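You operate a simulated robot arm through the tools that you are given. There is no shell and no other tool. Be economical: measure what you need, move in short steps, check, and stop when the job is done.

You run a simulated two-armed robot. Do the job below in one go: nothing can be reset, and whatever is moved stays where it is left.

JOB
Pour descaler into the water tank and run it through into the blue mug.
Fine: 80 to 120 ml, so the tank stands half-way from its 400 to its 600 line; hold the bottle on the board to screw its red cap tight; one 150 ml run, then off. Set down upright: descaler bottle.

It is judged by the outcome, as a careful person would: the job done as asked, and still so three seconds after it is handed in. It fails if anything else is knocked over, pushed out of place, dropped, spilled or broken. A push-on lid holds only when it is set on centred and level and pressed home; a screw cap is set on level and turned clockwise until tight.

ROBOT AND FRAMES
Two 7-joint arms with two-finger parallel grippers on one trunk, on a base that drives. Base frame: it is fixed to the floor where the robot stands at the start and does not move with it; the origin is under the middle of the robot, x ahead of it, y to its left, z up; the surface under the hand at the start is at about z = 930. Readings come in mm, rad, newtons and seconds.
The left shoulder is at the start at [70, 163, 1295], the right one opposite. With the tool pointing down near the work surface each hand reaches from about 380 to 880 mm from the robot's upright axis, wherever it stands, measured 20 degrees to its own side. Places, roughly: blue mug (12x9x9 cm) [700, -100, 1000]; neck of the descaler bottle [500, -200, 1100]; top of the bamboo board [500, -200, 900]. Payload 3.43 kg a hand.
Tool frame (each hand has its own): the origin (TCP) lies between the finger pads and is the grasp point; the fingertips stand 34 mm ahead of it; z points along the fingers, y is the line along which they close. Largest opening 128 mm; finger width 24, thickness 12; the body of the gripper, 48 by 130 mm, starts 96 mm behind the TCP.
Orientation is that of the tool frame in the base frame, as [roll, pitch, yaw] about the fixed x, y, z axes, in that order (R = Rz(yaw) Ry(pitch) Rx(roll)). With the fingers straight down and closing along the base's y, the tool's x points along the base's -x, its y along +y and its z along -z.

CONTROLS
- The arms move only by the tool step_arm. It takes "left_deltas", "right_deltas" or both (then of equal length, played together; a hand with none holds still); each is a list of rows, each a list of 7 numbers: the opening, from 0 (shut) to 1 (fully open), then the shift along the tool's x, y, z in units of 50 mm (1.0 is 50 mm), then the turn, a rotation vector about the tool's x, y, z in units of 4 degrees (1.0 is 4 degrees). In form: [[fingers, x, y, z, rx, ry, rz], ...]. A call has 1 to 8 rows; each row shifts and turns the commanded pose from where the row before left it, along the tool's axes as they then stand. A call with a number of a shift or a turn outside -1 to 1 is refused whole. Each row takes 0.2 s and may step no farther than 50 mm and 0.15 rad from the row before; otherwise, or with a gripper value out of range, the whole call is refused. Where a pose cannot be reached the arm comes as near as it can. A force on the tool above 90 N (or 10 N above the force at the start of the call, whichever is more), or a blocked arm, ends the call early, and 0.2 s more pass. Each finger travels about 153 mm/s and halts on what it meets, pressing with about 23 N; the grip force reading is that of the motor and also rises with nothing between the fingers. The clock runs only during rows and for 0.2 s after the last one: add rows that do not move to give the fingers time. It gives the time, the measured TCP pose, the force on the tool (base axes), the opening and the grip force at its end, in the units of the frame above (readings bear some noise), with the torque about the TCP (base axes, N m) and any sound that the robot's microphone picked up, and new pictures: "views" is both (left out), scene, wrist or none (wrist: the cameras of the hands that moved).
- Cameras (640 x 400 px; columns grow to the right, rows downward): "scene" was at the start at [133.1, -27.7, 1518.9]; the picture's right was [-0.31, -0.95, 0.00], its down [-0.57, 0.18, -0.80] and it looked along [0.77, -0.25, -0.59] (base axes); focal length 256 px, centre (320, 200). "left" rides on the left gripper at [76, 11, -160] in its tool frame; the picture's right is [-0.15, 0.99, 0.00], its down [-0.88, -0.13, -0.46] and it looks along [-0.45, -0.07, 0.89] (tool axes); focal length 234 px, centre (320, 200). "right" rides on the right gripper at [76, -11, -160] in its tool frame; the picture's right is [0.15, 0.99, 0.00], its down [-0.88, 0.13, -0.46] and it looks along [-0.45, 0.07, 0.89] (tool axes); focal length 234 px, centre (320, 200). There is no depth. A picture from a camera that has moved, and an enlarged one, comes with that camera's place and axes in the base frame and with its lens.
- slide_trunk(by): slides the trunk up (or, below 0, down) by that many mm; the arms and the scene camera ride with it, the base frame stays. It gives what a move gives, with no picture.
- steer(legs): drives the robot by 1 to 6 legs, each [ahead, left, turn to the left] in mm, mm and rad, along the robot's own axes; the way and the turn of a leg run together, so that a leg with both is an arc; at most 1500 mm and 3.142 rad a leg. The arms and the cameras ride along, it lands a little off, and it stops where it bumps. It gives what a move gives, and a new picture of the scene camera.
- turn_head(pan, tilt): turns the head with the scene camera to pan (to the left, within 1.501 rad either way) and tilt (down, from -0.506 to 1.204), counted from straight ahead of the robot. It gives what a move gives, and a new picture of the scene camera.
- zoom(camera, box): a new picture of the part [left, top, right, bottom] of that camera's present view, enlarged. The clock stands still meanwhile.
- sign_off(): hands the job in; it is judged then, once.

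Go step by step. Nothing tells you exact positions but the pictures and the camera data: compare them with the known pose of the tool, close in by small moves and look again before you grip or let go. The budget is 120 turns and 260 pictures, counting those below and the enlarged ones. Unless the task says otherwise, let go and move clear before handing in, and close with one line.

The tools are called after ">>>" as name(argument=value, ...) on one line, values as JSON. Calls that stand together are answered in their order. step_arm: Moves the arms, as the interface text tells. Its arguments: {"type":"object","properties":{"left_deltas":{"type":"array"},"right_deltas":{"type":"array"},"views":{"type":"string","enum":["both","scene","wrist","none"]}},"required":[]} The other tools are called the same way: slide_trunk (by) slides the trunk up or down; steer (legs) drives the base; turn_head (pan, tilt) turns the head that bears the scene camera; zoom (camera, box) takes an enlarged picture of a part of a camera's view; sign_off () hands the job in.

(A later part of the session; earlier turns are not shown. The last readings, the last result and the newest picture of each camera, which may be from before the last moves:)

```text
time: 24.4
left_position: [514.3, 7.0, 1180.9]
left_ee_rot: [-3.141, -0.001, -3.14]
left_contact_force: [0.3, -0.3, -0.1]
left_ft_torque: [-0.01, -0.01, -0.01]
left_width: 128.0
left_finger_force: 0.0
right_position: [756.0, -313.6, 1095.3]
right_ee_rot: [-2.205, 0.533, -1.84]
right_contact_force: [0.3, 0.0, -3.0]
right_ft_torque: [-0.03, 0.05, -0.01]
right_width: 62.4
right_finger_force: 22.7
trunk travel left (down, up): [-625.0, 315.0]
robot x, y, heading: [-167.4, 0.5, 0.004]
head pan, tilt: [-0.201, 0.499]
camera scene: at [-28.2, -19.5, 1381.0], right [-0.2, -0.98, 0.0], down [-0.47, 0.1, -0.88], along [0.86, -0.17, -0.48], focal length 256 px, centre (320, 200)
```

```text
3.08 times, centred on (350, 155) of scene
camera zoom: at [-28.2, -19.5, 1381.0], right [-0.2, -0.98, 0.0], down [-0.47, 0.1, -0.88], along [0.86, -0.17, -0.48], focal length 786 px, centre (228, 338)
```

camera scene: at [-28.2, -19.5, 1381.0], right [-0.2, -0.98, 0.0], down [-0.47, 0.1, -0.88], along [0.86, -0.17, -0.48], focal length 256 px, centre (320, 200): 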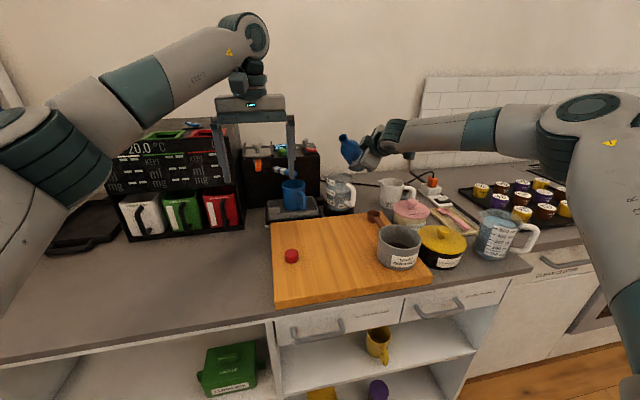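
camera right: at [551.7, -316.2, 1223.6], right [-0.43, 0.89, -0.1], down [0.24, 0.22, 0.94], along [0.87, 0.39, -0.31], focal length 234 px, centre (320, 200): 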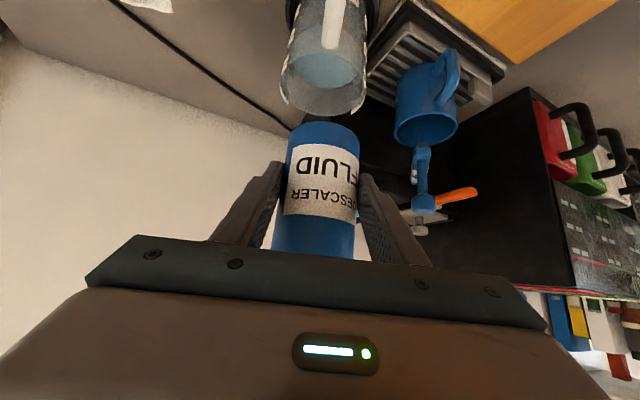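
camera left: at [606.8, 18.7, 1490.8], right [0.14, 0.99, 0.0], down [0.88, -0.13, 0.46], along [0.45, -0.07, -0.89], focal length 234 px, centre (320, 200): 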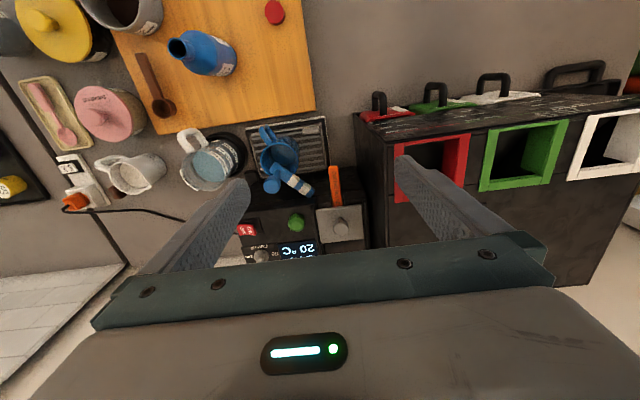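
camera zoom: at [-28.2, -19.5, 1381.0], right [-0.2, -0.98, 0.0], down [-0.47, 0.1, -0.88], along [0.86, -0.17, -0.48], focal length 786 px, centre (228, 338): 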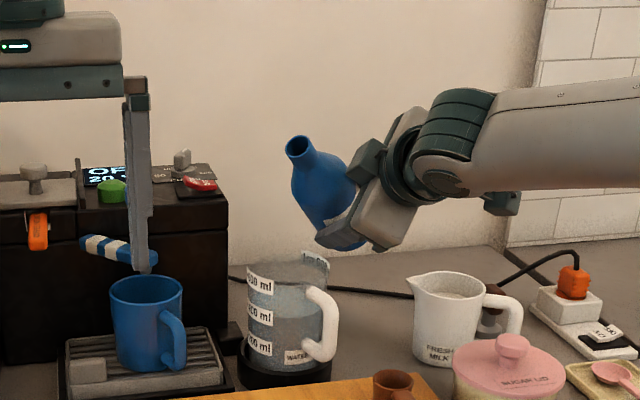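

>>> zoom(camera="scene", box=[310, 125, 370, 220])

>>> zoom(camera="right", box=[0, 0, 640, 400])

```text
4.21 times, centred on (340, 172) of scene
camera zoom: at [-28.2, -19.5, 1381.0], right [-0.2, -0.98, 0.0], down [-0.47, 0.1, -0.88], along [0.86, -0.17, -0.48], focal length 1076 px, centre (236, 316)
```

zoom: 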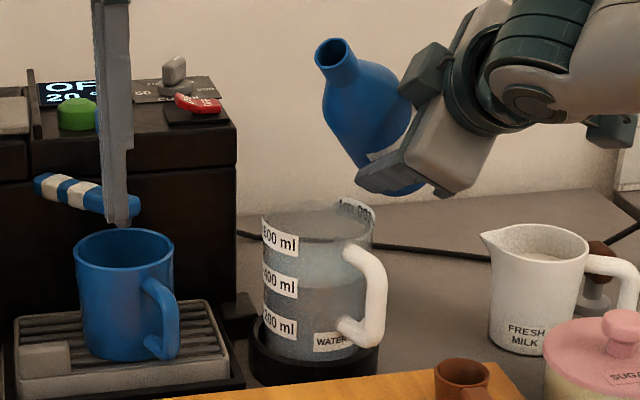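

```text
1.00 times, centred on (320, 200) of right (not enlarged: the box is as wide or as high as the picture)
camera zoom: at [606.9, -395.1, 1145.1], right [-0.49, 0.42, -0.76], down [-0.25, 0.77, 0.59], along [0.83, 0.48, -0.27], focal length 234 px, centre (320, 200)
```

zoom: 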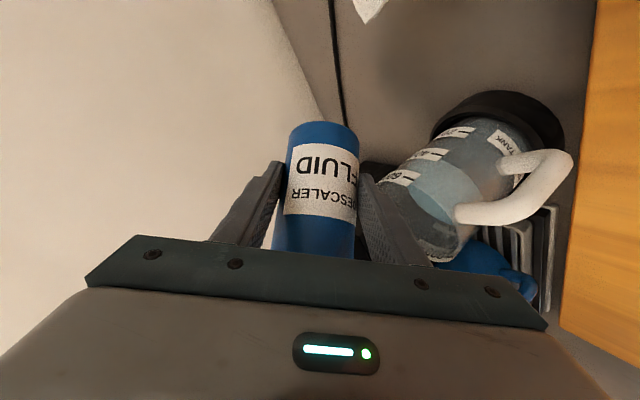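

The mouth is slightly to the right of and in front of the tank's middle. I'll tilt on to 60°, bring it lower and nudge it forward.

>>> step_arm(right_deltas=[[0, 0.126, 0, 0.19, 0.707, 0, -0.707], [0, 0.118, 0.016, 0.182, 0.707, 0, -0.707], [0, 0.11, 0.032, 0.174, 0.707, 0, -0.707], [0, 0.098, 0.044, 0.162, 0.707, 0, -0.707], [0, 0, 0, 0, 0, 0, 0]], views="scene")

>>> zoom(camera="scene", box=[300, 125, 400, 220])

```text
time: 25.6
left_position: [516.2, 8.9, 1179.5]
left_ee_rot: [3.141, 0.0, -3.138]
left_contact_force: [0.7, -0.8, -0.7]
left_ft_torque: [0.03, 0.01, 0.01]
left_width: 128.1
left_finger_force: 0.0
right_position: [763.9, -335.7, 1070.4]
right_ee_rot: [-1.96, 0.359, -1.731]
right_contact_force: [-0.5, -0.2, -4.0]
right_ft_torque: [-0.07, 0.06, 0.01]
right_width: 62.3
right_finger_force: 22.6
right hand out of reach, approached as far as the arm can: row 2, 3, 4
trunk travel left (down, up): [-625.0, 315.0]
robot x, y, heading: [-167.0, -0.0, 0.001]
head pan, tilt: [-0.201, 0.499]
camera scene: at [-28.7, -19.0, 1381.1], right [-0.2, -0.98, 0.0], down [-0.47, 0.1, -0.88], along [0.86, -0.17, -0.48], focal length 256 px, centre (320, 200)
```

scene: 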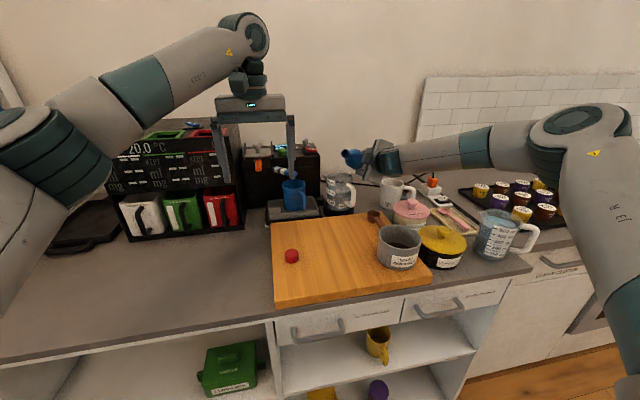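

```text
4.21 times, centred on (350, 172) of scene
camera zoom: at [-28.7, -19.0, 1381.1], right [-0.2, -0.98, 0.0], down [-0.47, 0.1, -0.88], along [0.86, -0.17, -0.48], focal length 1076 px, centre (194, 316)
```

zoom: 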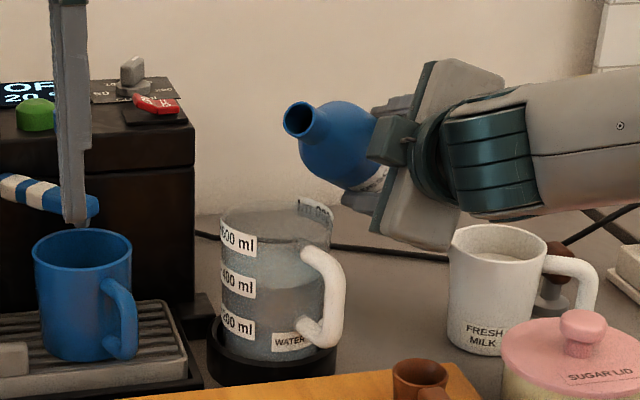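

The right arm is nearly stretched out, so I'll drive the base 70 mm closer and then take the hand back by the same amount.

>>> steer(legs=[[70, 0, 0]])

```text
time: 26.6
left_position: [582.6, 7.4, 1180.8]
left_ee_rot: [-3.141, 0.0, -3.14]
left_contact_force: [0.3, 0.0, 0.2]
left_ft_torque: [-0.01, 0.01, -0.02]
left_width: 127.9
left_finger_force: 0.0
right_position: [831.0, -336.4, 1072.2]
right_ee_rot: [-1.96, 0.36, -1.732]
right_contact_force: [0.4, 0.6, -4.0]
right_ft_torque: [-0.04, 0.07, -0.02]
right_width: 62.2
right_finger_force: 23.0
trunk travel left (down, up): [-625.0, 315.0]
robot x, y, heading: [-97.6, 0.9, 0.001]
head pan, tilt: [-0.201, 0.499]
camera scene: at [39.2, -19.1, 1381.2], right [-0.2, -0.98, 0.0], down [-0.47, 0.1, -0.88], along [0.86, -0.17, -0.48], focal length 256 px, centre (320, 200)
```

scene: 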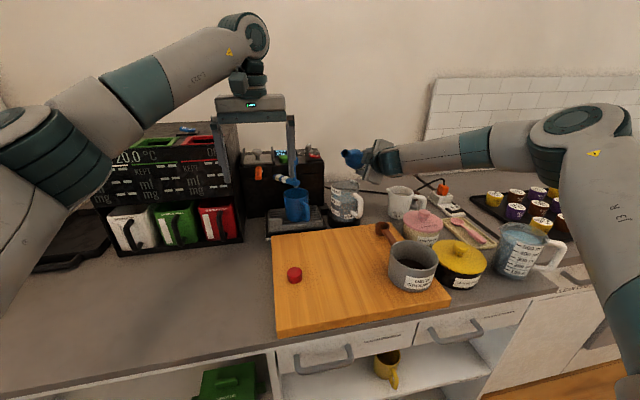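

>>> step_arm(right_deltas=[[0, 0.016, 0.178, -0.449, 0, 0, 0], [0, 0.016, 0.178, -0.449, 0, 0, 0], [0, 0, 0, 0, 0, 0, 0]], views="scene")

>>> zoom(camera="scene", box=[300, 130, 400, 225])

>>> zoom(camera="right", box=[280, 60, 600, 260])

>>> zoom(camera="left", box=[0, 0, 640, 400])

```text
time: 27.4
left_position: [584.8, 7.8, 1179.0]
left_ee_rot: [-3.141, -0.001, -3.14]
left_contact_force: [0.5, 0.3, -0.1]
left_ft_torque: [-0.01, 0.02, 0.01]
left_width: 128.3
left_finger_force: 0.1
right_position: [787.0, -330.0, 1068.0]
right_ee_rot: [-1.962, 0.361, -1.732]
right_contact_force: [0.3, 0.1, -3.2]
right_ft_torque: [-0.04, 0.03, 0.01]
right_width: 62.1
right_finger_force: 22.9
trunk travel left (down, up): [-625.0, 315.0]
robot x, y, heading: [-98.9, -1.0, -0.002]
head pan, tilt: [-0.201, 0.499]
camera scene: at [40.8, -18.9, 1380.9], right [-0.2, -0.98, 0.0], down [-0.47, 0.1, -0.88], along [0.86, -0.17, -0.48], focal length 256 px, centre (320, 200)
```

scene: 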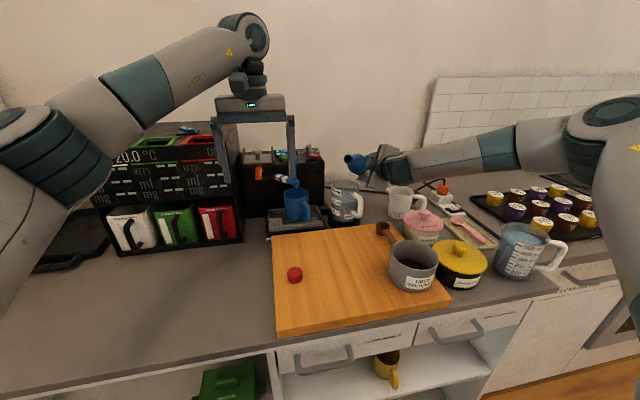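

```text
4.21 times, centred on (350, 178) of scene
camera zoom: at [40.8, -18.9, 1380.9], right [-0.2, -0.98, 0.0], down [-0.47, 0.1, -0.88], along [0.86, -0.17, -0.48], focal length 1076 px, centre (194, 295)
```

zoom: 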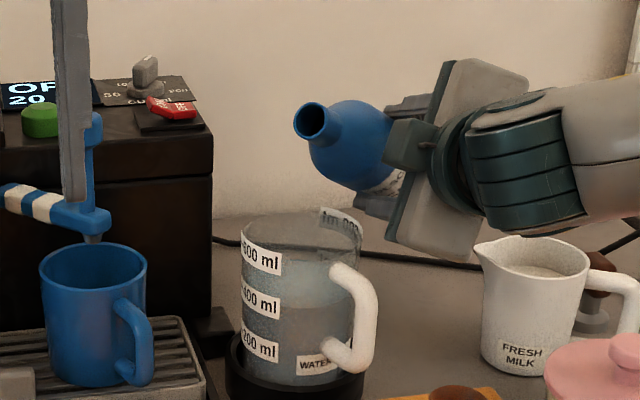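

```text
2.00 times, centred on (440, 160) of right
camera zoom: at [629.9, -402.4, 1108.0], right [-0.34, 0.24, -0.91], down [-0.34, 0.87, 0.36], along [0.88, 0.43, -0.22], focal length 468 px, centre (80, 280)
```

zoom: 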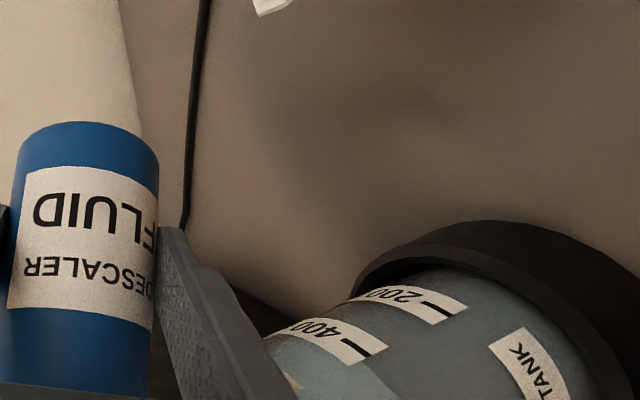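

```text
1.00 times, centred on (320, 200) of left (not enlarged: the box is as wide or as high as the picture)
camera zoom: at [508.4, 18.5, 1339.7], right [0.14, 0.99, 0.0], down [0.88, -0.13, 0.45], along [0.45, -0.07, -0.89], focal length 234 px, centre (320, 200)
```

zoom: 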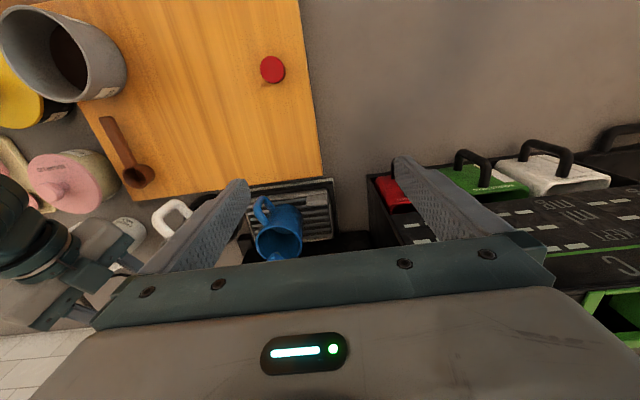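

I'll raise the left hand so its camera can look down on the tank and the bottle mouth together.

>>> step_arm(left_deltas=[[1, -0.4, 0, -0.7, 0, 0, 0], [1, -0.4, 0, -0.7, 0, 0, 0], [1, -0.4, 0, -0.7, 0, 0, 0], [1, -0.6, 0, -0.7, 0, 0, 0], [1, -0.4, 0, -0.3, 0, 0, 0], [1, 0, 0, 0, 0, 0, 0]], views="none")

>>> zoom(camera="left", box=[120, 90, 320, 215])

```text
time: 28.8
left_position: [606.2, 8.7, 1270.8]
left_ee_rot: [-3.141, -0.001, -3.14]
left_contact_force: [0.3, 0.4, -0.1]
left_ft_torque: [0.0, 0.02, -0.01]
left_width: 128.3
left_finger_force: 0.1
left hand out of reach, approached as far as the arm can: row 2, 3, 4, 5
right_position: [784.9, -330.5, 1071.2]
right_ee_rot: [-1.959, 0.359, -1.731]
right_contact_force: [-0.3, 0.0, -3.5]
right_ft_torque: [-0.04, 0.02, 0.0]
right_width: 62.3
right_finger_force: 23.3
trunk travel left (down, up): [-625.0, 315.0]
robot x, y, heading: [-100.4, -3.1, 0.001]
head pan, tilt: [-0.201, 0.499]
```

```text
3.20 times, centred on (220, 152) of left
camera zoom: at [529.5, 18.4, 1431.1], right [0.14, 0.99, 0.0], down [0.88, -0.13, 0.46], along [0.45, -0.07, -0.89], focal length 749 px, centre (640, 352)
```

zoom: 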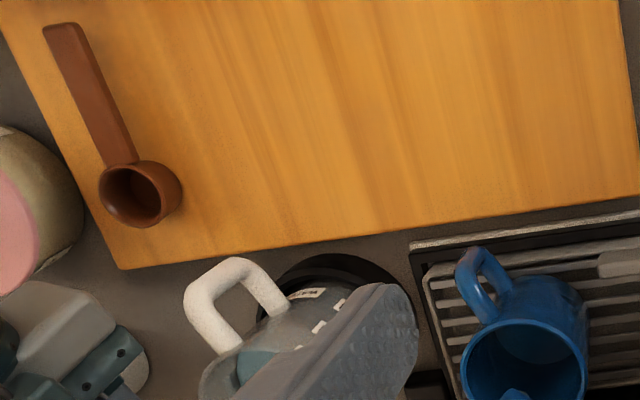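

>>> step_arm(left_deltas=[[1, -0.4, -0.8, 0, 0, 0, 0], [1, -0.4, -0.8, 0, 0, 0, 0], [1, 0, 0, 0, 0, 0, 0]], views="wrist")

>>> zoom(camera="left", box=[180, 120, 380, 245])

```text
time: 29.6
left_position: [583.3, -48.7, 1251.5]
left_ee_rot: [-3.141, 0.0, -3.141]
left_contact_force: [0.1, 0.4, -0.2]
left_ft_torque: [0.01, 0.02, -0.01]
left_width: 128.0
left_finger_force: 0.0
left hand out of reach, approached as far as the arm can: row 1, 2
right_position: [786.6, -330.4, 1069.3]
right_ee_rot: [-1.959, 0.362, -1.731]
right_contact_force: [-0.2, -0.8, -3.2]
right_ft_torque: [-0.09, 0.04, 0.02]
right_width: 62.0
right_finger_force: 22.9
trunk travel left (down, up): [-625.0, 315.0]
robot x, y, heading: [-99.6, 4.3, 0.001]
head pan, tilt: [-0.201, 0.499]
camera left: at [507.0, -38.7, 1412.1], right [0.14, 0.99, 0.0], down [0.88, -0.13, 0.46], along [0.45, -0.07, -0.89], focal length 234 px, centre (320, 200)
```

left: 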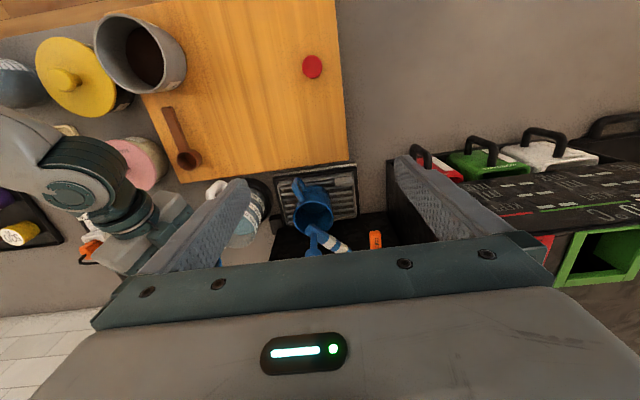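

```text
3.20 times, centred on (280, 182) of left
camera zoom: at [507.0, -38.7, 1412.1], right [0.14, 0.99, 0.0], down [0.88, -0.13, 0.46], along [0.45, -0.07, -0.89], focal length 749 px, centre (448, 256)
```

zoom: 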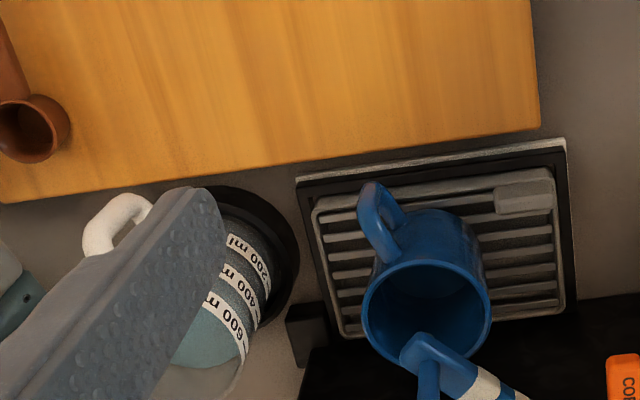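

>>> step_arm(left_deltas=[[0, 0, 0, 0, 0, 0, 0], [0, 0, 0, 0, 0, 0, 0], [0, 0, 0, 0, 0, 0, 0], [0, 0, 0, 0, 0, 0, 0]], views="none")

>>> zoom(camera="left", box=[140, 150, 300, 260])

```text
time: 30.6
left_position: [583.2, -49.9, 1251.6]
left_ee_rot: [3.14, 0.0, -3.141]
left_contact_force: [-0.3, -1.3, -0.5]
left_ft_torque: [0.0, -0.01, -0.04]
left_width: 0.0
left_finger_force: 22.9
right_position: [785.1, -329.6, 1069.7]
right_ee_rot: [-1.96, 0.363, -1.733]
right_contact_force: [0.1, -0.5, -3.1]
right_ft_torque: [-0.07, 0.0, 0.0]
right_width: 62.0
right_finger_force: 23.3
trunk travel left (down, up): [-625.0, 315.0]
robot x, y, heading: [-98.0, 2.1, -0.0]
head pan, tilt: [-0.201, 0.499]
```

```text
3.64 times, centred on (220, 205) of left
camera zoom: at [507.2, -38.3, 1412.2], right [0.14, 0.99, 0.0], down [0.88, -0.13, 0.46], along [0.45, -0.07, -0.89], focal length 852 px, centre (684, 182)
```

zoom: 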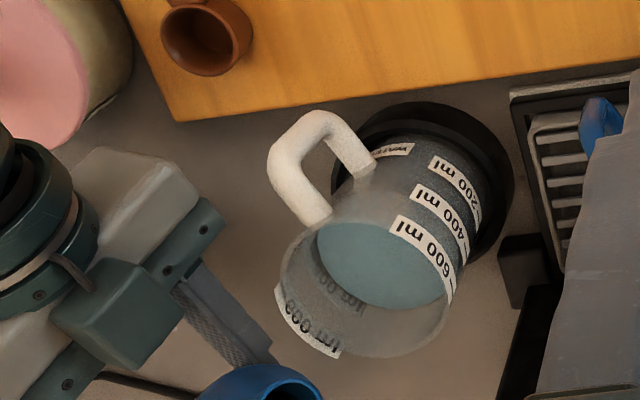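

The left camera now shows the mouth just behind and to the right of the tank's rim. I'll tilt to 72°, lowering and centring it a little.

>>> step_arm(right_deltas=[[0, 0.072, 0.019, 0.136, 0.707, 0, -0.707], [0, 0.062, 0.032, 0.126, 0.707, 0, -0.707], [0, 0.052, 0.04, 0.116, 0.707, 0, -0.707], [0, 0, 0, 0, 0, 0, 0]], views="none")

>>> zoom(camera="left", box=[140, 150, 300, 260])

>>> zoom(camera="scene", box=[310, 140, 390, 225])

```text
time: 31.6
left_position: [583.5, -49.1, 1252.3]
left_ee_rot: [3.141, -0.001, -3.141]
left_contact_force: [0.3, -1.7, -0.4]
left_ft_torque: [0.01, 0.02, -0.03]
left_width: 0.1
left_finger_force: 23.7
right_position: [800.2, -337.9, 1057.0]
right_ee_rot: [-1.797, 0.219, -1.684]
right_contact_force: [0.3, -0.1, -3.3]
right_ft_torque: [-0.04, 0.03, 0.0]
right_width: 62.1
right_finger_force: 22.4
trunk travel left (down, up): [-625.0, 315.0]
robot x, y, heading: [-102.5, -1.7, 0.003]
head pan, tilt: [-0.201, 0.499]
```

```text
3.64 times, centred on (220, 205) of left
camera zoom: at [507.1, -38.7, 1412.2], right [0.14, 0.99, 0.0], down [0.88, -0.13, 0.46], along [0.45, -0.06, -0.89], focal length 852 px, centre (684, 182)
```

zoom: 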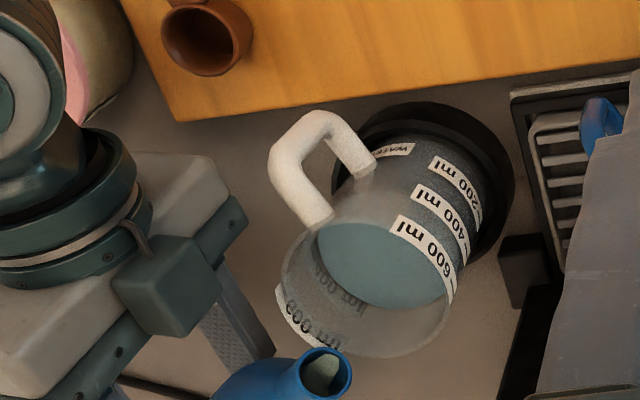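

```text
4.71 times, centred on (350, 182) of scene
camera zoom: at [39.6, -19.6, 1381.0], right [-0.2, -0.98, 0.0], down [-0.47, 0.1, -0.88], along [0.86, -0.17, -0.48], focal length 1202 px, centre (179, 282)
```

zoom: 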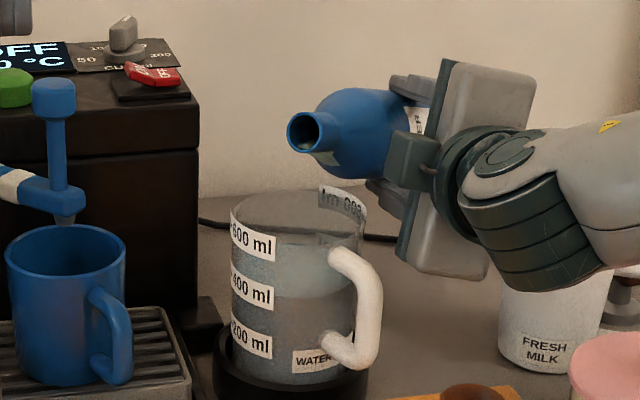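

Liquid is showing in the neck, so flow is about to start. I'll creep on in 2° steps and watch the level.

>>> step_arm(right_deltas=[[0, 0.016, -0.007, 0.016, 0.354, 0, -0.354], [0, 0, 0, 0, 0, 0, 0]], views="none")

>>> zoom(camera="left", box=[180, 170, 280, 260])

>>> zoom(camera="scene", box=[320, 160, 370, 225])

```text
time: 32.2
left_position: [584.4, -49.4, 1250.9]
left_ee_rot: [3.14, 0.0, -3.138]
left_contact_force: [-0.4, 0.1, 0.0]
left_ft_torque: [-0.02, -0.01, 0.02]
left_width: 0.0
left_finger_force: 22.9
right_position: [801.0, -340.2, 1058.3]
right_ee_rot: [-1.773, 0.194, -1.68]
right_contact_force: [-0.1, -0.3, -3.5]
right_ft_torque: [-0.06, -0.02, -0.02]
right_width: 62.2
right_finger_force: 23.2
trunk travel left (down, up): [-625.0, 315.0]
robot x, y, heading: [-104.9, -1.3, -0.002]
head pan, tilt: [-0.201, 0.499]
```

```text
4.44 times, centred on (230, 215) of left
camera zoom: at [507.1, -38.5, 1412.2], right [0.14, 0.99, 0.0], down [0.88, -0.13, 0.46], along [0.45, -0.07, -0.89], focal length 1041 px, centre (720, 133)
```

zoom: 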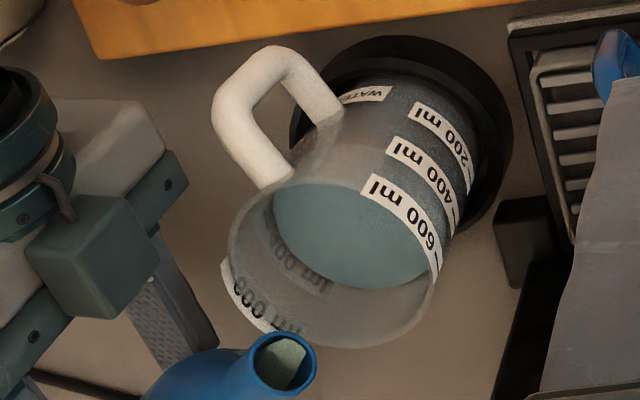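

```text
6.15 times, centred on (345, 192) of scene
camera zoom: at [39.7, -19.4, 1381.0], right [-0.2, -0.98, 0.0], down [-0.47, 0.1, -0.88], along [0.86, -0.17, -0.48], focal length 1572 px, centre (166, 246)
```

zoom: 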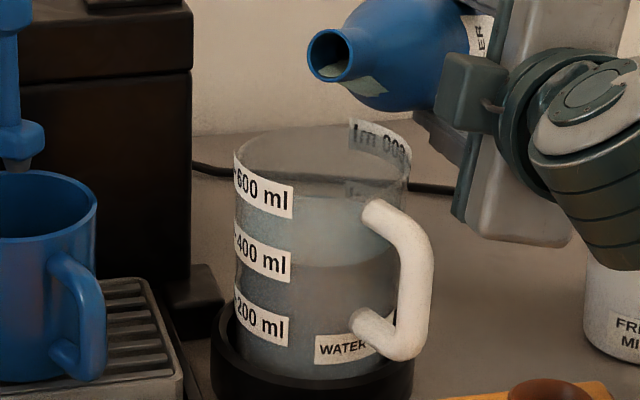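

>>> step_arm(right_deltas=[[0, 0.016, -0.005, 0.016, 0.354, 0, -0.354], [0, 0, 0, 0, 0, 0, 0]], views="none")

>>> zoom(camera="scene", box=[320, 160, 370, 225])

```text
time: 32.8
left_position: [583.0, -48.7, 1252.6]
left_ee_rot: [3.139, 0.001, -3.141]
left_contact_force: [0.3, 0.0, -0.3]
left_ft_torque: [0.0, 0.03, -0.05]
left_width: 0.2
left_finger_force: 23.2
right_position: [802.6, -340.0, 1058.7]
right_ee_rot: [-1.748, 0.171, -1.673]
right_contact_force: [-0.7, 0.2, -2.5]
right_ft_torque: [-0.07, 0.01, 0.02]
right_width: 62.2
right_finger_force: 22.8
trunk travel left (down, up): [-625.0, 315.0]
robot x, y, heading: [-97.5, -2.1, 0.002]
head pan, tilt: [-0.201, 0.499]
```

```text
6.15 times, centred on (345, 192) of scene
camera zoom: at [39.6, -19.4, 1381.0], right [-0.2, -0.98, 0.0], down [-0.47, 0.1, -0.88], along [0.86, -0.17, -0.48], focal length 1572 px, centre (166, 246)
```

zoom: 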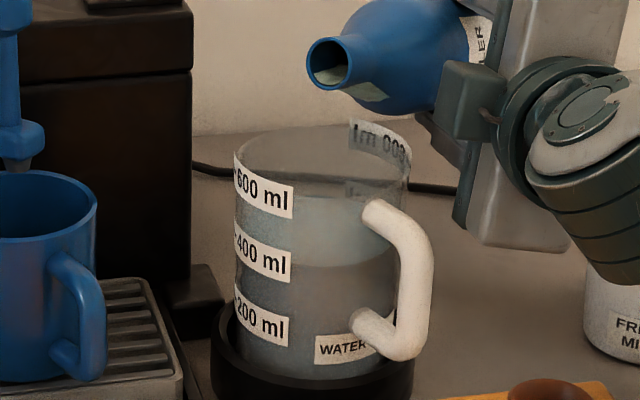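

>>> step_arm(right_deltas=[[0, 0.016, -0.004, 0.016, 0.354, 0, -0.354], [0, 0, 0, 0, 0, 0, 0]], views="none")

>>> zoom(camera="scene", box=[320, 160, 370, 225])

```text
time: 33.4
left_position: [584.1, -48.9, 1252.6]
left_ee_rot: [3.141, 0.001, -3.14]
left_contact_force: [0.9, 0.2, -0.4]
left_ft_torque: [0.01, -0.02, -0.02]
left_width: 0.1
left_finger_force: 22.8
right_position: [803.6, -340.7, 1057.3]
right_ee_rot: [-1.721, 0.147, -1.669]
right_contact_force: [-0.1, 0.4, -1.8]
right_ft_torque: [-0.04, 0.01, -0.02]
right_width: 62.1
right_finger_force: 22.7
trunk travel left (down, up): [-625.0, 315.0]
robot x, y, heading: [-99.9, 2.1, -0.001]
head pan, tilt: [-0.201, 0.499]
```

```text
6.15 times, centred on (345, 192) of scene
camera zoom: at [39.6, -19.4, 1381.0], right [-0.2, -0.98, 0.0], down [-0.47, 0.1, -0.88], along [0.86, -0.17, -0.48], focal length 1572 px, centre (166, 246)
```

zoom: 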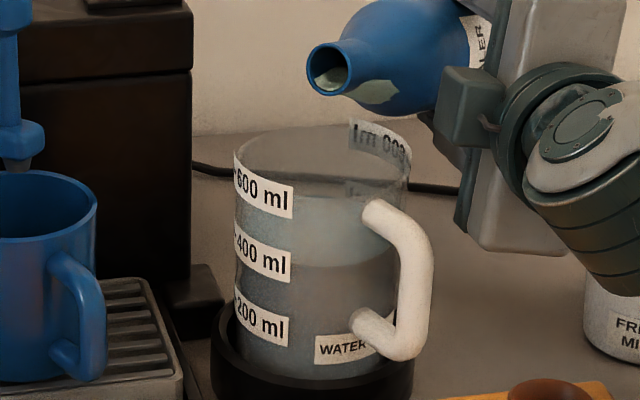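

>>> step_arm(right_deltas=[[0, 0.016, -0.003, 0.016, 0.354, 0, -0.354], [0, 0, 0, 0, 0, 0, 0]], views="none")

>>> zoom(camera="scene", box=[320, 160, 370, 225])

```text
time: 34.0
left_position: [585.2, -49.0, 1251.1]
left_ee_rot: [3.139, 0.0, -3.139]
left_contact_force: [0.1, 0.5, -0.1]
left_ft_torque: [-0.01, -0.02, 0.01]
left_width: 0.0
left_finger_force: 22.9
right_position: [804.5, -343.1, 1057.8]
right_ee_rot: [-1.696, 0.122, -1.666]
right_contact_force: [-0.5, -0.4, -3.3]
right_ft_torque: [-0.04, 0.03, 0.01]
right_width: 61.9
right_finger_force: 22.8
trunk travel left (down, up): [-625.0, 315.0]
robot x, y, heading: [-102.4, 1.4, -0.003]
head pan, tilt: [-0.201, 0.499]
```

```text
6.15 times, centred on (345, 192) of scene
camera zoom: at [39.6, -19.4, 1381.0], right [-0.2, -0.98, 0.0], down [-0.47, 0.1, -0.88], along [0.86, -0.17, -0.48], focal length 1572 px, centre (166, 246)
```

zoom: 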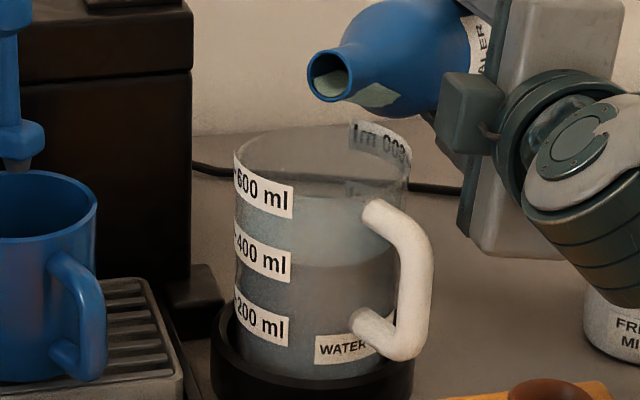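

>>> step_arm(right_deltas=[[0, 0, -0.08, 0, 0.354, 0, -0.354], [0, 0, 0, 0, 0, 0, 0]], views="none")

>>> zoom(camera="scene", box=[320, 160, 370, 225])

```text
time: 34.6
left_position: [584.5, -49.2, 1252.5]
left_ee_rot: [3.14, 0.0, -3.139]
left_contact_force: [-0.2, 0.6, -0.6]
left_ft_torque: [-0.01, -0.01, 0.0]
left_width: 0.0
left_finger_force: 22.4
right_position: [803.9, -341.6, 1061.2]
right_ee_rot: [-1.671, 0.097, -1.663]
right_contact_force: [-0.1, 0.2, -2.8]
right_ft_torque: [-0.09, -0.01, -0.03]
right_width: 62.0
right_finger_force: 22.2
trunk travel left (down, up): [-625.0, 315.0]
robot x, y, heading: [-99.5, -1.0, -0.001]
head pan, tilt: [-0.201, 0.499]
```

```text
6.15 times, centred on (345, 192) of scene
camera zoom: at [39.7, -19.3, 1381.0], right [-0.2, -0.98, 0.0], down [-0.47, 0.1, -0.88], along [0.86, -0.17, -0.48], focal length 1572 px, centre (166, 246)
```

zoom: 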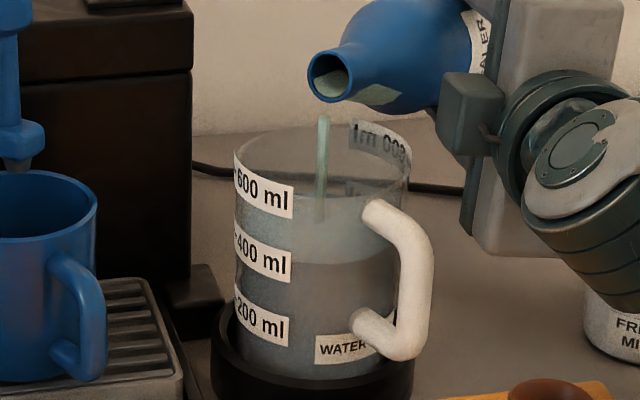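

The stream has started and falls into the middle of the tank. I'll hold this tilt briefly.

>>> step_arm(right_deltas=[[0, 0, 0, 0, 0, 0, 0], [0, 0, 0, 0, 0, 0, 0]], views="none")

>>> zoom(camera="scene", box=[320, 160, 370, 225])

```text
time: 35.2
left_position: [584.5, -48.8, 1252.1]
left_ee_rot: [3.14, -0.001, -3.139]
left_contact_force: [0.3, -0.6, 0.0]
left_ft_torque: [0.04, 0.02, -0.04]
left_width: 0.0
left_finger_force: 22.9
right_position: [803.7, -341.5, 1061.8]
right_ee_rot: [-1.672, 0.099, -1.664]
right_contact_force: [-0.2, 0.0, -2.5]
right_ft_torque: [-0.07, 0.02, -0.02]
right_width: 61.8
right_finger_force: 23.0
trunk travel left (down, up): [-625.0, 315.0]
robot x, y, heading: [-98.6, 0.9, 0.009]
head pan, tilt: [-0.201, 0.499]
```

```text
6.15 times, centred on (345, 192) of scene
camera zoom: at [39.8, -19.3, 1381.0], right [-0.2, -0.98, 0.0], down [-0.47, 0.1, -0.88], along [0.86, -0.17, -0.48], focal length 1572 px, centre (166, 246)
```

zoom: 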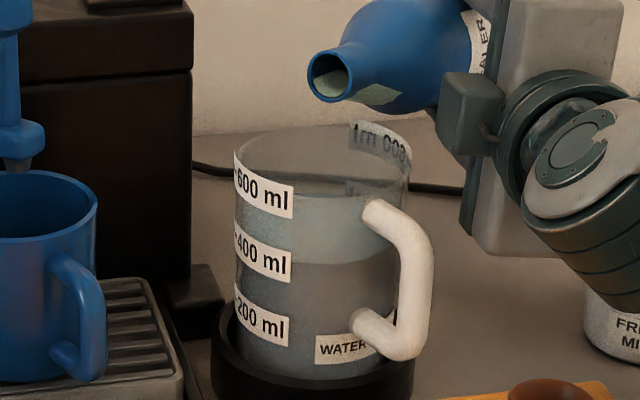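

The pour settles at each tilt, which makes it easy to control. I'll take another 3°.

>>> step_arm(right_deltas=[[0, 0, -0.1, 0, 0.53, 0, -0.53], [0, 0, 0, 0, 0, 0, 0], [0, 0, 0, 0, 0, 0, 0], [0, 0, 0, 0, 0, 0, 0]], views="none")

>>> zoom(camera="scene", box=[320, 160, 370, 225])

```text
time: 36.2
left_position: [583.7, -48.5, 1251.5]
left_ee_rot: [3.14, 0.0, -3.139]
left_contact_force: [-0.1, 0.1, 0.1]
left_ft_torque: [0.01, 0.0, 0.0]
left_width: 0.0
left_finger_force: 23.0
right_position: [803.2, -342.8, 1067.2]
right_ee_rot: [-1.633, 0.061, -1.658]
right_contact_force: [0.6, 0.0, -2.4]
right_ft_torque: [-0.01, 0.02, 0.0]
right_width: 61.8
right_finger_force: 22.8
trunk travel left (down, up): [-625.0, 315.0]
robot x, y, heading: [-101.8, 1.3, -0.001]
head pan, tilt: [-0.201, 0.499]
```

```text
6.15 times, centred on (345, 192) of scene
camera zoom: at [39.7, -19.2, 1381.0], right [-0.2, -0.98, 0.0], down [-0.47, 0.1, -0.88], along [0.86, -0.17, -0.48], focal length 1572 px, centre (166, 246)
```

zoom: 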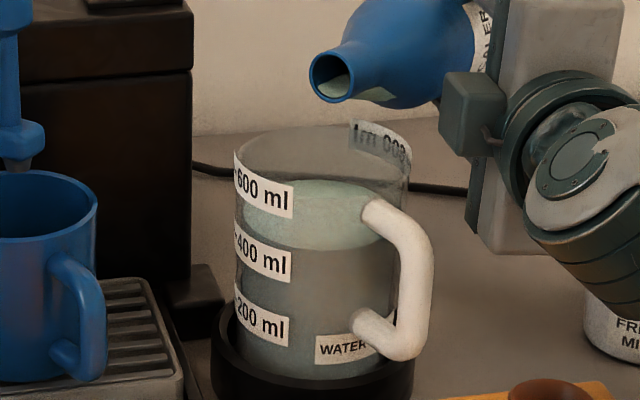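

About 50 ml is in. I'll take a smaller step of 2°.

>>> step_arm(right_deltas=[[0, 0, -0.07, 0, 0.354, 0, -0.354], [0, 0, 0, 0, 0, 0, 0], [0, 0, 0, 0, 0, 0, 0], [0, 0, 0, 0, 0, 0, 0]], views="none")

>>> zoom(camera="scene", box=[325, 165, 365, 225])

```text
time: 37.2
left_position: [584.5, -48.5, 1252.6]
left_ee_rot: [-3.14, 0.0, -3.14]
left_contact_force: [-0.4, 0.2, -0.3]
left_ft_torque: [-0.03, 0.0, 0.01]
left_width: 0.0
left_finger_force: 22.7
right_position: [803.1, -343.8, 1071.4]
right_ee_rot: [-1.611, 0.035, -1.658]
right_contact_force: [0.5, -0.2, -2.3]
right_ft_torque: [-0.06, 0.03, -0.02]
right_width: 61.6
right_finger_force: 23.3
right hand out of reach, approached as far as the arm can: row 1
trunk travel left (down, up): [-625.0, 315.0]
robot x, y, heading: [-99.4, 1.0, -0.002]
head pan, tilt: [-0.201, 0.499]
```

```text
6.67 times, centred on (345, 195) of scene
camera zoom: at [39.7, -19.2, 1381.0], right [-0.2, -0.98, 0.0], down [-0.47, 0.1, -0.88], along [0.86, -0.17, -0.48], focal length 1703 px, centre (153, 233)
```

zoom: 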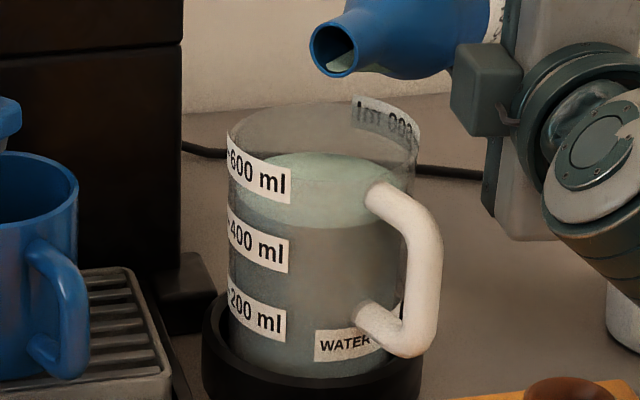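

>>> zoom(camera="scene", box=[330, 180, 360, 216])

>>> zoom(camera="left", box=[200, 175, 270, 240])

```text
11.11 times, centred on (345, 198) of scene
camera zoom: at [39.7, -19.2, 1381.0], right [-0.2, -0.98, 0.0], down [-0.47, 0.1, -0.88], along [0.86, -0.17, -0.48], focal length 2839 px, centre (42, 222)
```

zoom: 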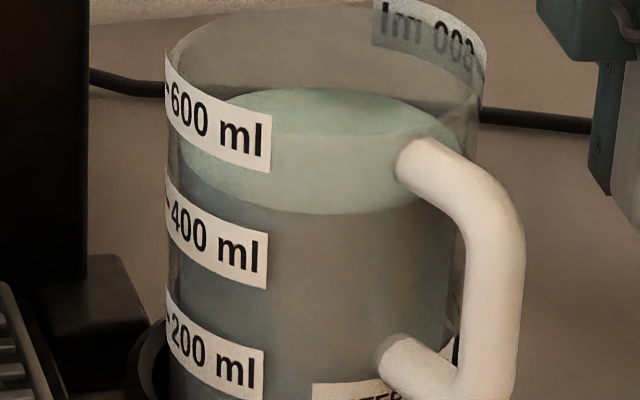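

```text
6.15 times, centred on (235, 208) of left
camera zoom: at [507.1, -38.3, 1412.2], right [0.14, 0.99, 0.0], down [0.88, -0.13, 0.46], along [0.45, -0.07, -0.89], focal length 1441 px, centre (843, 154)
```

zoom: 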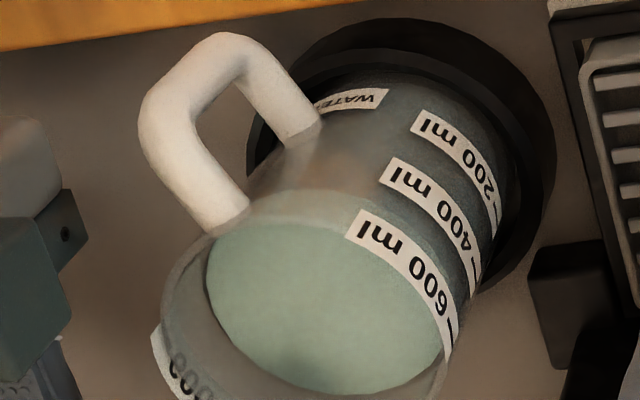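

The level reads about 490 ml, so I'll add a touch more tilt of 0.8°.

>>> step_arm(right_deltas=[[0, 0, 0, 0, 0.14, 0, -0.14], [0, 0, 0, 0, 0, 0, 0], [0, 0, 0, 0, 0, 0, 0], [0, 0, 0, 0, 0, 0, 0]], views="none")

>>> zoom(camera="scene", box=[330, 180, 360, 216])

```text
time: 38.2
left_position: [584.0, -49.0, 1251.9]
left_ee_rot: [3.14, 0.0, -3.14]
left_contact_force: [-0.7, 0.2, 0.1]
left_ft_torque: [-0.01, 0.01, 0.01]
left_width: 0.0
left_finger_force: 23.4
right_position: [801.8, -344.4, 1073.1]
right_ee_rot: [-1.601, 0.027, -1.658]
right_contact_force: [-0.4, -0.4, -1.9]
right_ft_torque: [-0.02, 0.03, 0.0]
right_width: 61.8
right_finger_force: 22.6
trunk travel left (down, up): [-625.0, 315.0]
robot x, y, heading: [-99.1, 1.4, 0.0]
head pan, tilt: [-0.201, 0.499]
```

```text
11.11 times, centred on (345, 198) of scene
camera zoom: at [39.7, -19.2, 1381.0], right [-0.2, -0.98, 0.0], down [-0.47, 0.1, -0.88], along [0.86, -0.17, -0.48], focal length 2839 px, centre (42, 222)
```

zoom: 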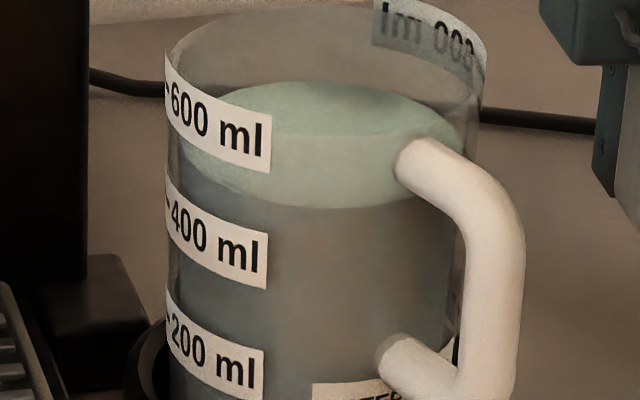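

The tank now stands at about 500 ml. I'll tip the bottle back upright about the grasp point.

>>> step_arm(right_deltas=[[0, 0, -0.1, 0, -0.707, 0, 0.707], [0, 0, -0.1, 0, -0.707, 0, 0.707], [0, 0, -0.1, 0, -0.707, 0, 0.707], [0, 0, -0.1, 0, -0.707, 0, 0.707], [0, 0, 0, 0, -0.707, 0, 0.707], [0, 0, 0, 0, -0.707, 0, 0.707], [0, 0, 0, 0, -0.707, 0, 0.707], [0, 0, 0, 0, -0.707, 0, 0.707]], views="none")

>>> zoom(camera="scene", box=[300, 130, 400, 225])

```text
time: 40.0
left_position: [583.6, -48.2, 1251.0]
left_ee_rot: [3.14, 0.0, 3.141]
left_contact_force: [0.3, 1.3, 0.0]
left_ft_torque: [0.02, 0.0, -0.02]
left_width: 0.1
left_finger_force: 22.7
right_position: [803.8, -346.0, 1092.5]
right_ee_rot: [-2.023, 0.408, -1.755]
right_contact_force: [-0.4, -1.0, -2.2]
right_ft_torque: [-0.03, 0.02, -0.03]
right_width: 61.7
right_finger_force: 23.1
trunk travel left (down, up): [-625.0, 315.0]
robot x, y, heading: [-100.6, -1.2, 0.0]
head pan, tilt: [-0.201, 0.499]
```

```text
4.21 times, centred on (350, 178) of scene
camera zoom: at [39.6, -19.2, 1381.0], right [-0.2, -0.98, 0.0], down [-0.47, 0.1, -0.88], along [0.86, -0.17, -0.48], focal length 1076 px, centre (194, 295)
```

zoom: 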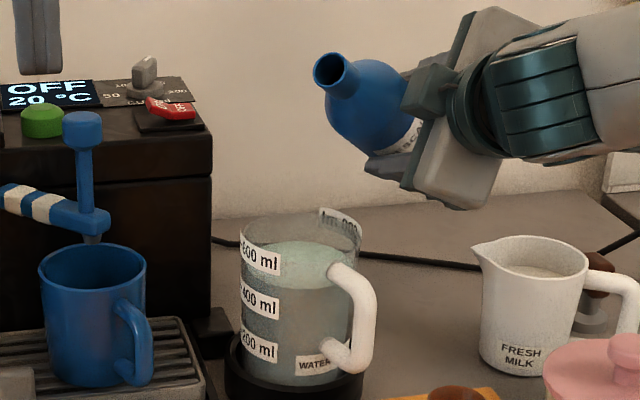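

>>> step_arm(right_deltas=[[0, -0.08, -0.166, -0.08, -0.707, 0, 0.707], [0, -0.085, -0.155, -0.085, -0.707, 0, 0.707], [0, -0.095, -0.145, -0.095, -0.707, 0, 0.707], [0, -0.1, -0.135, -0.1, -0.707, 0, 0.707], [0, -0.108, -0.129, -0.108, -0.707, 0, 0.707], [0, -0.115, -0.115, -0.115, -0.707, 0, 0.707], [0, -0.12, -0.1, -0.12, -0.707, 0, 0.707], [0, -0.13, -0.08, -0.13, -0.707, 0, 0.707]], views="none")

>>> step_arm(right_deltas=[[0, 0, 0, 0, -0.707, 0, 0.707], [0, 0, 0, 0, -0.707, 0, 0.707], [0, 0, 0, 0, -0.707, 0, 0.707], [0, 0, 0, 0, -0.707, 0, 0.707], [0, 0, 0, 0, -0.707, 0, 0.707], [0, 0, 0, 0, 0, 0, 0]], views="scene")

```text
time: 41.8
left_position: [584.6, -49.5, 1251.8]
left_ee_rot: [3.14, 0.0, -3.139]
left_contact_force: [0.1, -0.8, -0.9]
left_ft_torque: [0.0, 0.0, 0.0]
left_width: 0.0
left_finger_force: 22.7
right_position: [802.9, -344.7, 1169.8]
right_ee_rot: [-2.591, 0.702, -2.063]
right_contact_force: [0.3, -0.2, -1.7]
right_ft_torque: [0.0, 0.04, 0.01]
right_width: 61.8
right_finger_force: 23.1
trunk travel left (down, up): [-625.0, 315.0]
robot x, y, heading: [-99.3, -2.1, -0.003]
head pan, tilt: [-0.201, 0.499]
```

```text
time: 43.2
left_position: [583.6, -48.9, 1252.8]
left_ee_rot: [3.14, 0.0, -3.14]
left_contact_force: [0.5, 0.5, 0.4]
left_ft_torque: [0.05, 0.03, -0.03]
left_width: 0.0
left_finger_force: 23.3
right_position: [788.3, -345.2, 1169.1]
right_ee_rot: [-3.049, 0.782, -2.377]
right_contact_force: [0.0, 0.3, -1.3]
right_ft_torque: [-0.01, 0.01, -0.03]
right_width: 61.6
right_finger_force: 23.4
right hand out of reach, approached as far as the arm can: row 4, 5
trunk travel left (down, up): [-625.0, 315.0]
robot x, y, heading: [-98.2, 4.7, -0.0]
head pan, tilt: [-0.201, 0.499]
camera scene: at [39.7, -19.1, 1381.0], right [-0.2, -0.98, 0.0], down [-0.47, 0.1, -0.88], along [0.86, -0.17, -0.48], focal length 256 px, centre (320, 200)
```

scene: 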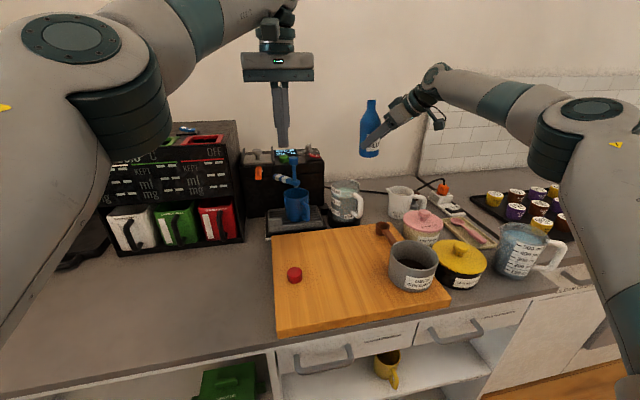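

The bottle is nearly upright with no spill. I'll level it, swing back over the board and move the left hand aside.

>>> step_arm(right_deltas=[[0, 0, 0, 0, -0.67, 0, 0.67], [0, 0.033, 0.436, -0.033, 0.707, 0, 0.707], [0, 0.054, 0.432, -0.054, 0.707, 0, 0.707], [0, 0.075, 0.426, -0.075, 0.707, 0, 0.707], [0, 0.096, 0.418, -0.096, 0.707, 0, 0.707], [0, 0.116, 0.406, -0.116, 0.707, 0, 0.707], [0, 0.136, 0.394, -0.136, 0.707, 0, 0.707], [0, 0, 0, 0, 0, 0, 0]], left_deltas=[[0, 0, 0.9, 0, 0, 0, 0], [0, 0, 0.9, 0, 0, 0, 0], [0, 0, 0.6, 0, 0, 0, 0], [0, 0, 0, 0, 0, 0, 0], [0, 0, 0, 0, 0, 0, 0], [0, 0, 0, 0, 0, 0, 0], [0, 0, 0, 0, 0, 0, 0], [0, 0, 0, 0, 0, 0, 0]], views="none")

```text
time: 45.0
left_position: [583.4, 71.3, 1252.2]
left_ee_rot: [-3.141, -0.002, -3.141]
left_contact_force: [0.1, -0.8, -0.3]
left_ft_torque: [0.02, 0.03, 0.0]
left_width: 0.0
left_finger_force: 22.5
right_position: [687.5, -253.5, 1167.4]
right_ee_rot: [3.141, 0.784, -2.864]
right_contact_force: [-0.2, -0.5, -2.5]
right_ft_torque: [0.0, 0.08, 0.02]
right_width: 61.6
right_finger_force: 22.6
right hand out of reach, approached as far as the arm can: row 1
trunk travel left (down, up): [-625.0, 315.0]
robot x, y, heading: [-95.7, -4.3, 0.006]
head pan, tilt: [-0.201, 0.499]
```

>>> step_arm(right_deltas=[[0, 0.223, 0.42, -0.223, 0.707, 0, 0.707], [0, 0.243, 0.398, -0.243, 0.707, 0, 0.707], [0, 0.263, 0.37, -0.263, 0.707, 0, 0.707], [0, 0.28, 0.346, -0.28, 0.707, 0, 0.707], [0, 0, 0, 0, 0, 0, 0]], views="none")

>>> steer(legs=[[-70, 0, 0]])

>>> zoom(camera="scene", box=[240, 80, 480, 290])

```text
time: 46.2
left_position: [583.9, 71.5, 1251.7]
left_ee_rot: [-3.14, 0.0, -3.14]
left_contact_force: [0.2, 0.5, 0.5]
left_ft_torque: [0.03, 0.01, 0.05]
left_width: 0.0
left_finger_force: 22.4
right_position: [602.5, -190.1, 1168.2]
right_ee_rot: [3.141, 0.784, 3.138]
right_contact_force: [0.1, 0.3, -2.7]
right_ft_torque: [0.05, 0.05, -0.02]
right_width: 61.4
right_finger_force: 23.2
trunk travel left (down, up): [-625.0, 315.0]
robot x, y, heading: [-100.4, 0.6, 0.002]
head pan, tilt: [-0.201, 0.499]
```

```text
time: 47.2
left_position: [515.5, 71.1, 1251.7]
left_ee_rot: [3.141, -0.002, -3.14]
left_contact_force: [-0.4, -0.1, 0.2]
left_ft_torque: [-0.02, 0.04, -0.01]
left_width: 0.3
left_finger_force: 23.0
right_position: [535.8, -190.2, 1166.9]
right_ee_rot: [-3.139, 0.781, 3.139]
right_contact_force: [-0.3, -0.3, -1.6]
right_ft_torque: [0.03, 0.04, 0.02]
right_width: 61.6
right_finger_force: 22.8
trunk travel left (down, up): [-625.0, 315.0]
robot x, y, heading: [-170.4, -2.3, 0.001]
head pan, tilt: [-0.201, 0.499]
camera scene: at [-27.1, -19.1, 1380.7], right [-0.2, -0.98, 0.0], down [-0.47, 0.1, -0.88], along [0.86, -0.18, -0.48], focal length 256 px, centre (320, 200)
```

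scene: 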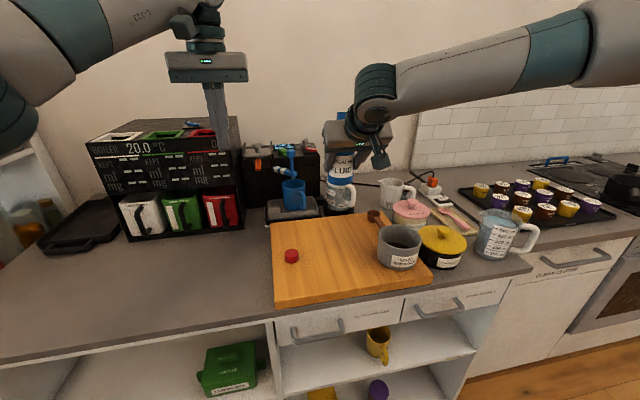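

```text
1.90 times, centred on (360, 185) of scene
camera zoom: at [-27.1, -19.1, 1380.7], right [-0.2, -0.98, 0.0], down [-0.47, 0.1, -0.88], along [0.86, -0.18, -0.48], focal length 487 px, centre (244, 229)
```

zoom: 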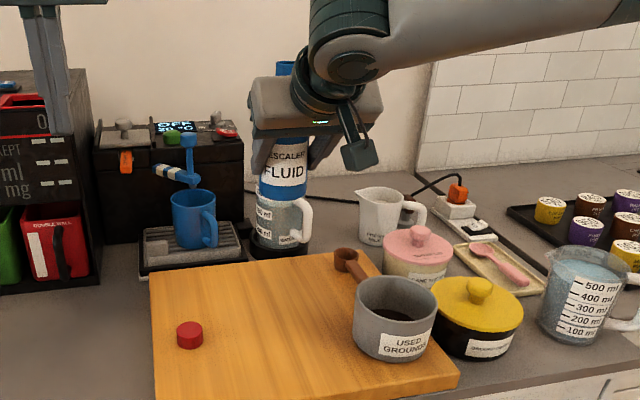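

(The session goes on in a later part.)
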